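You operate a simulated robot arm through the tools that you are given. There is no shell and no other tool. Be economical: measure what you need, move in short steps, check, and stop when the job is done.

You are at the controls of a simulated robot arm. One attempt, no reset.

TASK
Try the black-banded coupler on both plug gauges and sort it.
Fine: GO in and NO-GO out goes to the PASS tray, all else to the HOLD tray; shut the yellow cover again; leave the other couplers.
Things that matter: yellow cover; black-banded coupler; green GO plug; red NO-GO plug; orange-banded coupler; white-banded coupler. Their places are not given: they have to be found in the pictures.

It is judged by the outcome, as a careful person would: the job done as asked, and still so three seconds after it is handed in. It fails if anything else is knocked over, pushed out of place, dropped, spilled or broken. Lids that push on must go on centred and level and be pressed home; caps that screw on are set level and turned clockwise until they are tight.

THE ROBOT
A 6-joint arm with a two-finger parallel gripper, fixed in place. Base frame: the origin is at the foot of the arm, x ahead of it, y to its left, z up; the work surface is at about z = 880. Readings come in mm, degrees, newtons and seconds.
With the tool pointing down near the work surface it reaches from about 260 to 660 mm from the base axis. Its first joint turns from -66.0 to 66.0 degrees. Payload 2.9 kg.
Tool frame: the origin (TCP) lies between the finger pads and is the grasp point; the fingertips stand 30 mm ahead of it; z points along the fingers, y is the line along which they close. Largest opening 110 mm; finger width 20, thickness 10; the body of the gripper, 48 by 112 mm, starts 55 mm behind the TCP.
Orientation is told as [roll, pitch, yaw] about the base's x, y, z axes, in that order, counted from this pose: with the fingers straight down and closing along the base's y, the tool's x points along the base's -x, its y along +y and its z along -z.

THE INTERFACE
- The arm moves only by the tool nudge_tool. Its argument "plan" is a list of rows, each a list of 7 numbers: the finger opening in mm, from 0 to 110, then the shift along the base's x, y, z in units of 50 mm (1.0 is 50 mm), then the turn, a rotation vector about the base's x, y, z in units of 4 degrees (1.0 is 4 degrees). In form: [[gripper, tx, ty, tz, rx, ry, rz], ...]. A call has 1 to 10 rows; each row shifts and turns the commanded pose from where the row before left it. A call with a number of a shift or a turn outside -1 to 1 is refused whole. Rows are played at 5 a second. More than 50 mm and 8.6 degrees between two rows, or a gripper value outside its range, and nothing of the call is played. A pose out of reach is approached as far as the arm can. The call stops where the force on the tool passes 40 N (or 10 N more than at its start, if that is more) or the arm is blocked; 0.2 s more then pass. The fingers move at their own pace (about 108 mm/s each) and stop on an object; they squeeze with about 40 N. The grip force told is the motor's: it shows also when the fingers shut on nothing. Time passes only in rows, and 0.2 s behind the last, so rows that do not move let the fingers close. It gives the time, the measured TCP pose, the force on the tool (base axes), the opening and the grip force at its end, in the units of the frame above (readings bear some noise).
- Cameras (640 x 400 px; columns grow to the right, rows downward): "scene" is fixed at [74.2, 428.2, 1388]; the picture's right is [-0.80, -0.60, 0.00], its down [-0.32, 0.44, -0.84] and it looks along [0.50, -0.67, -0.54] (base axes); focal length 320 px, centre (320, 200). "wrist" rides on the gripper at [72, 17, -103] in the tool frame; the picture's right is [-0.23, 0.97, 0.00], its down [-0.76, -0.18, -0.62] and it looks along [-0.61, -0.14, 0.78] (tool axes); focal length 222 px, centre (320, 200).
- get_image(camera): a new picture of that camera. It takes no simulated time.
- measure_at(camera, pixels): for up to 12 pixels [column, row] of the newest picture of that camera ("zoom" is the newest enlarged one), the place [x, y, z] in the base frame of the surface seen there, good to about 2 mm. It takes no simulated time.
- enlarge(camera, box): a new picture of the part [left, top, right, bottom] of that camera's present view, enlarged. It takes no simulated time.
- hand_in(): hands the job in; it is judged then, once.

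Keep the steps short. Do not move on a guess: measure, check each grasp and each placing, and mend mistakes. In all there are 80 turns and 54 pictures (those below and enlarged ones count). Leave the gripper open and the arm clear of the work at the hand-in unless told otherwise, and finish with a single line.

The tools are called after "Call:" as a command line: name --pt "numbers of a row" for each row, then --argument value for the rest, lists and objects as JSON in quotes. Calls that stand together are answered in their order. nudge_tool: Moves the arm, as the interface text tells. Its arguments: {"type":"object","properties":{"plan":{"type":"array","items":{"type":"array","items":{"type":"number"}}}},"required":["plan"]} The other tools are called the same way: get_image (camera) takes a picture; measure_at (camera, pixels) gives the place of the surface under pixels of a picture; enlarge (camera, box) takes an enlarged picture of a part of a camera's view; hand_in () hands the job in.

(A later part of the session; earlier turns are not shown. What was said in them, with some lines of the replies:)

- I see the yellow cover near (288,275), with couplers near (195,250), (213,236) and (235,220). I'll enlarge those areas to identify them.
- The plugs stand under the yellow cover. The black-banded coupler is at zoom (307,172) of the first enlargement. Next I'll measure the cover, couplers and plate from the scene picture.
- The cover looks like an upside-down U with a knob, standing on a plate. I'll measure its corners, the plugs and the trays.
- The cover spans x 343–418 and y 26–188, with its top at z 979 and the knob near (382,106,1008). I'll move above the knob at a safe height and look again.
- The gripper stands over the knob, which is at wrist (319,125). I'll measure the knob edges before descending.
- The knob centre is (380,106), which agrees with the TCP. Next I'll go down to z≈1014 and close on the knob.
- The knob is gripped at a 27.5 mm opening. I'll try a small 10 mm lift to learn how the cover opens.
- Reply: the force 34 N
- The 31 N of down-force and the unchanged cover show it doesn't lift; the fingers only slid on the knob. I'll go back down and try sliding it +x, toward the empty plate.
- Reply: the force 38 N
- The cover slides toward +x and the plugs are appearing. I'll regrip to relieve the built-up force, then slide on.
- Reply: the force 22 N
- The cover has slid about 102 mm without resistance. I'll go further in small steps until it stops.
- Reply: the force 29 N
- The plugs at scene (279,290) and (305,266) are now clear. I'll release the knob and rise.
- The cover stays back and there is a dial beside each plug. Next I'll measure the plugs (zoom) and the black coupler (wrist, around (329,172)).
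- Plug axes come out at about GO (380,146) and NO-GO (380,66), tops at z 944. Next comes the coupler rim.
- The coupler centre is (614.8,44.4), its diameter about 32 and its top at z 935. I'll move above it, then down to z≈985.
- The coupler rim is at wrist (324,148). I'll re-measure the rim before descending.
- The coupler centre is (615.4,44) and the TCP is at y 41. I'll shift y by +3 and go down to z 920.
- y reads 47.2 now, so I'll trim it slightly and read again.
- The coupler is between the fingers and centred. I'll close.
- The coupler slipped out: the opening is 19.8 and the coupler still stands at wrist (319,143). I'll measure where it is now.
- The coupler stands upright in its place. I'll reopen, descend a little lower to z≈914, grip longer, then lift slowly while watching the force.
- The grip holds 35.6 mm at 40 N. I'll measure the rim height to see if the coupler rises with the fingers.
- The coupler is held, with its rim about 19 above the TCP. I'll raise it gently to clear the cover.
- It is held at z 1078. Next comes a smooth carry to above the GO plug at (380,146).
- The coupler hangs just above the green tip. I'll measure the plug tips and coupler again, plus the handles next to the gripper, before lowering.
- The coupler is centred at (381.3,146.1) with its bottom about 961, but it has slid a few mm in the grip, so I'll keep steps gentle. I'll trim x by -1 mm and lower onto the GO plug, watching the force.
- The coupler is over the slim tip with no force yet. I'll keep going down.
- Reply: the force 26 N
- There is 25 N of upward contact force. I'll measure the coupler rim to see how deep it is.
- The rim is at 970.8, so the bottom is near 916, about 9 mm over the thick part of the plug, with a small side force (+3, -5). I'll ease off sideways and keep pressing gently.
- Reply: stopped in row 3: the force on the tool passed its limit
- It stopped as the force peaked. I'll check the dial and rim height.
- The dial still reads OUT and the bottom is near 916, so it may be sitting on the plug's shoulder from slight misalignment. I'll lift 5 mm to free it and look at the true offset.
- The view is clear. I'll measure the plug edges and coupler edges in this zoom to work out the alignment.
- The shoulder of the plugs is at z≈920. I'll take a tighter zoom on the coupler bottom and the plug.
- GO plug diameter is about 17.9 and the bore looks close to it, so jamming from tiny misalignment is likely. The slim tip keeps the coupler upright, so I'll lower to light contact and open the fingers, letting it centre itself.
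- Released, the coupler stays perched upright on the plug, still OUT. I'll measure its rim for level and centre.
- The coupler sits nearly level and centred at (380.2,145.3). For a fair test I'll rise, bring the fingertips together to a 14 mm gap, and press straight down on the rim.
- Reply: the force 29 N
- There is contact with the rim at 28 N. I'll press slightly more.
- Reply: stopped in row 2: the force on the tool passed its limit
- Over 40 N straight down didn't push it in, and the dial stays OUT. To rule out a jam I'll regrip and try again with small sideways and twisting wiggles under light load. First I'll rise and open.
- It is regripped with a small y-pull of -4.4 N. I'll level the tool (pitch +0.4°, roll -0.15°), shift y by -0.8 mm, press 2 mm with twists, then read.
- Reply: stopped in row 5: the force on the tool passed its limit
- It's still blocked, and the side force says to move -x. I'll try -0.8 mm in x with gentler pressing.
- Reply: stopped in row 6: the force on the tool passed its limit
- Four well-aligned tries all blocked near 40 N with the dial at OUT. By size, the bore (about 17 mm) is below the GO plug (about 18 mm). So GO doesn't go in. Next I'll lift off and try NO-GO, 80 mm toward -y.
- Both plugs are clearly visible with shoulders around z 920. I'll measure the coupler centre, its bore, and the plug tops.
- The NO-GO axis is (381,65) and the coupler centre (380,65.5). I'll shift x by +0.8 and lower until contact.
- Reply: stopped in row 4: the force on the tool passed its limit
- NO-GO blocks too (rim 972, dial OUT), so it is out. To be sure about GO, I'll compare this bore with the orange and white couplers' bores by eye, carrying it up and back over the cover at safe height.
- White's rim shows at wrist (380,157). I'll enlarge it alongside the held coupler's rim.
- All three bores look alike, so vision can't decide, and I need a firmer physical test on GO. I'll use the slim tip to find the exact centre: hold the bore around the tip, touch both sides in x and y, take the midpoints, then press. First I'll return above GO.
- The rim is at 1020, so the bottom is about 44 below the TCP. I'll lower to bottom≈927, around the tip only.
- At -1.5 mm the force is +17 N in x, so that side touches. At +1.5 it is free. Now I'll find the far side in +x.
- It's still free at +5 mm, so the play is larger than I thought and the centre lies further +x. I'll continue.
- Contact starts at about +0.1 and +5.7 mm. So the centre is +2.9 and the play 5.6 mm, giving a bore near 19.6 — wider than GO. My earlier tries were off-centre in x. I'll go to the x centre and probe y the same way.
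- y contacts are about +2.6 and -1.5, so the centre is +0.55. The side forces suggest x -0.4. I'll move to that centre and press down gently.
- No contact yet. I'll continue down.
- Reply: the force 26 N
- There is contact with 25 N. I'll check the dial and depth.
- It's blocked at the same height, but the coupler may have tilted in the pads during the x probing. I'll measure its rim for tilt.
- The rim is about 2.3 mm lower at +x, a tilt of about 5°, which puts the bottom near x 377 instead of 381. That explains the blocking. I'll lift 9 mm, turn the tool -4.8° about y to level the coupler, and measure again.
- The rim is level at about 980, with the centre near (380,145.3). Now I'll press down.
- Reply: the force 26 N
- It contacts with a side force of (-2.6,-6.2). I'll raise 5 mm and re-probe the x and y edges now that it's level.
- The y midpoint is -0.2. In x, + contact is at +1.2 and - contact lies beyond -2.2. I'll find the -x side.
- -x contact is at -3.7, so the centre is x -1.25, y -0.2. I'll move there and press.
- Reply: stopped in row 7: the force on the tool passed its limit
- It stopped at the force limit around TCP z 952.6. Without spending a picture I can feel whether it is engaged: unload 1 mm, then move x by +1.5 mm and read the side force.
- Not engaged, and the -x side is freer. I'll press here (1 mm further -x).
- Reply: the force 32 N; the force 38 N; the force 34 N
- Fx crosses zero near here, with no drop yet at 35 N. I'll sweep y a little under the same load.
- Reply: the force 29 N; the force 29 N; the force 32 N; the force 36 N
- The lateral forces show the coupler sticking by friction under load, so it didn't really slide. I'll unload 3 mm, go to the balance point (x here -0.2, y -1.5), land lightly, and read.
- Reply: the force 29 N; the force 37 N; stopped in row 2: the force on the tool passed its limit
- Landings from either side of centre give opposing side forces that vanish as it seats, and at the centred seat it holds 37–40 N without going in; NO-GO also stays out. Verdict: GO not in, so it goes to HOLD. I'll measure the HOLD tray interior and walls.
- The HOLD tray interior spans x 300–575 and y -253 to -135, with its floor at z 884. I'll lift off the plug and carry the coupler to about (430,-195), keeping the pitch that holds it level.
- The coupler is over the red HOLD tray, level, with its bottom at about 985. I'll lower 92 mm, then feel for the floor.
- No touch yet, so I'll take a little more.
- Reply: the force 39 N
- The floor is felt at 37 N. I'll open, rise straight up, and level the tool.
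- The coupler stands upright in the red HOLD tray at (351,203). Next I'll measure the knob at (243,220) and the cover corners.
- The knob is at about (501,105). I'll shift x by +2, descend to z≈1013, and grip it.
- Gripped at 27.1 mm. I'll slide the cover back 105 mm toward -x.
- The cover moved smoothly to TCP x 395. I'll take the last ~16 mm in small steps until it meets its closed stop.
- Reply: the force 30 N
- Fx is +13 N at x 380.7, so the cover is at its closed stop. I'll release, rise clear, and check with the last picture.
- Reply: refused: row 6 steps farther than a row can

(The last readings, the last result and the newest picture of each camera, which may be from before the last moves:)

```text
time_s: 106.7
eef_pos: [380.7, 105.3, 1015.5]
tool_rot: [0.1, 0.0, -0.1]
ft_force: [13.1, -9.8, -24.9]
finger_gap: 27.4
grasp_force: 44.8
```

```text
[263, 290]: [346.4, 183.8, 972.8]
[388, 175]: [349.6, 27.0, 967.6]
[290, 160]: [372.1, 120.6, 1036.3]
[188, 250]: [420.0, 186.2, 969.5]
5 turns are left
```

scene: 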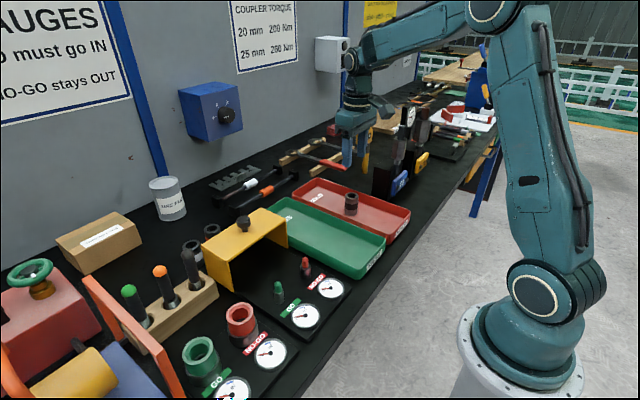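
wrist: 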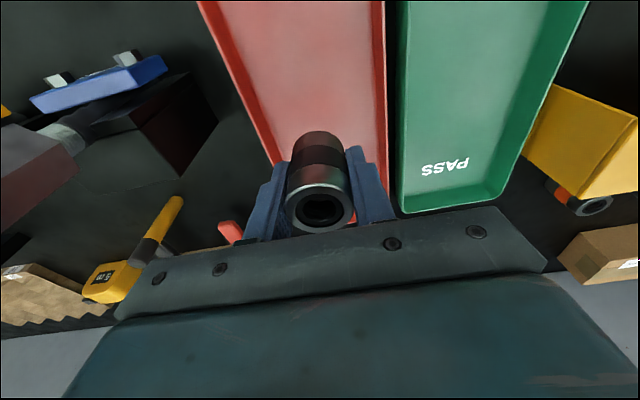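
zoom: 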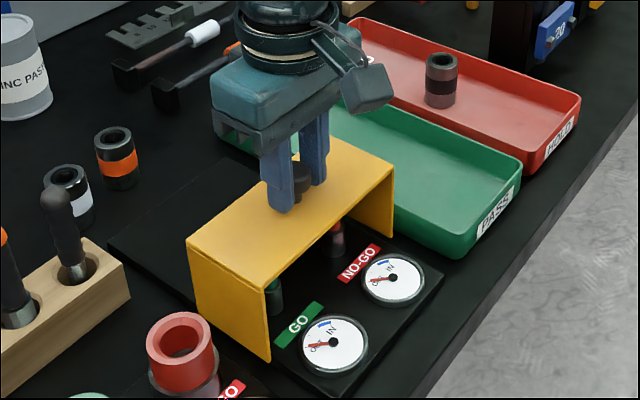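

The rise was refused, so nothing moved, but the picture shows the cover shut with its front at x≈346, as at the start, and the coupler in HOLD. I'll release and rise with smaller steps.

Call:
nudge_tool --pt "50 0 0 0 0 0 0" --pt "60 0 0 0 0 0 0" --pt "60 0 0 0.4 0 0 0" --pt "60 0 0 0.8 0 0 0" --pt "60 0 0 0.9 0 0 0" --pt "60 0 -0.5 0.7 0 0 0" --pt "60 0 -0.8 0.3 0 0 0" --pt "80 0 -0.8 0 0 0 0" --pt "100 0 -0.8 0 0 0 0" --pt "100 0 0 0 0 0 0"

Call:
measure_at --camera "scene" --pixels '[[277, 290], [329, 242], [289, 246], [278, 321], [351, 195]]'

```text
time_s: 108.9
eef_pos: [378.8, -40.6, 1168.3]
tool_rot: [0.0, 0.1, 0.0]
ft_force: [1.1, 0.1, 0.6]
finger_gap: 99.7
grasp_force: 0.1
```

```text
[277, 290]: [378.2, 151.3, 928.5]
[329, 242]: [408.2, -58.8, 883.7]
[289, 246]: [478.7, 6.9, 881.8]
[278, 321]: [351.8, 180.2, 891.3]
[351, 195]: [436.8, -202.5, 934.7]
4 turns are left
```

The gripper is open and clear, the cover is shut, and the coupler stands in HOLD. Those scene readings come from the older picture taken before closing; the last enlarged one showed the cover closed. I'm handing in.

Call:
hand_in

```text
The job is handed in.
```

I put the black-banded coupler in the HOLD tray: it would not go onto the GO plug after repeated tries at up to about 40 N, the last ones levelled and centred, and it also stayed out on NO-GO; the yellow cover is shut and the other couplers were not touched.
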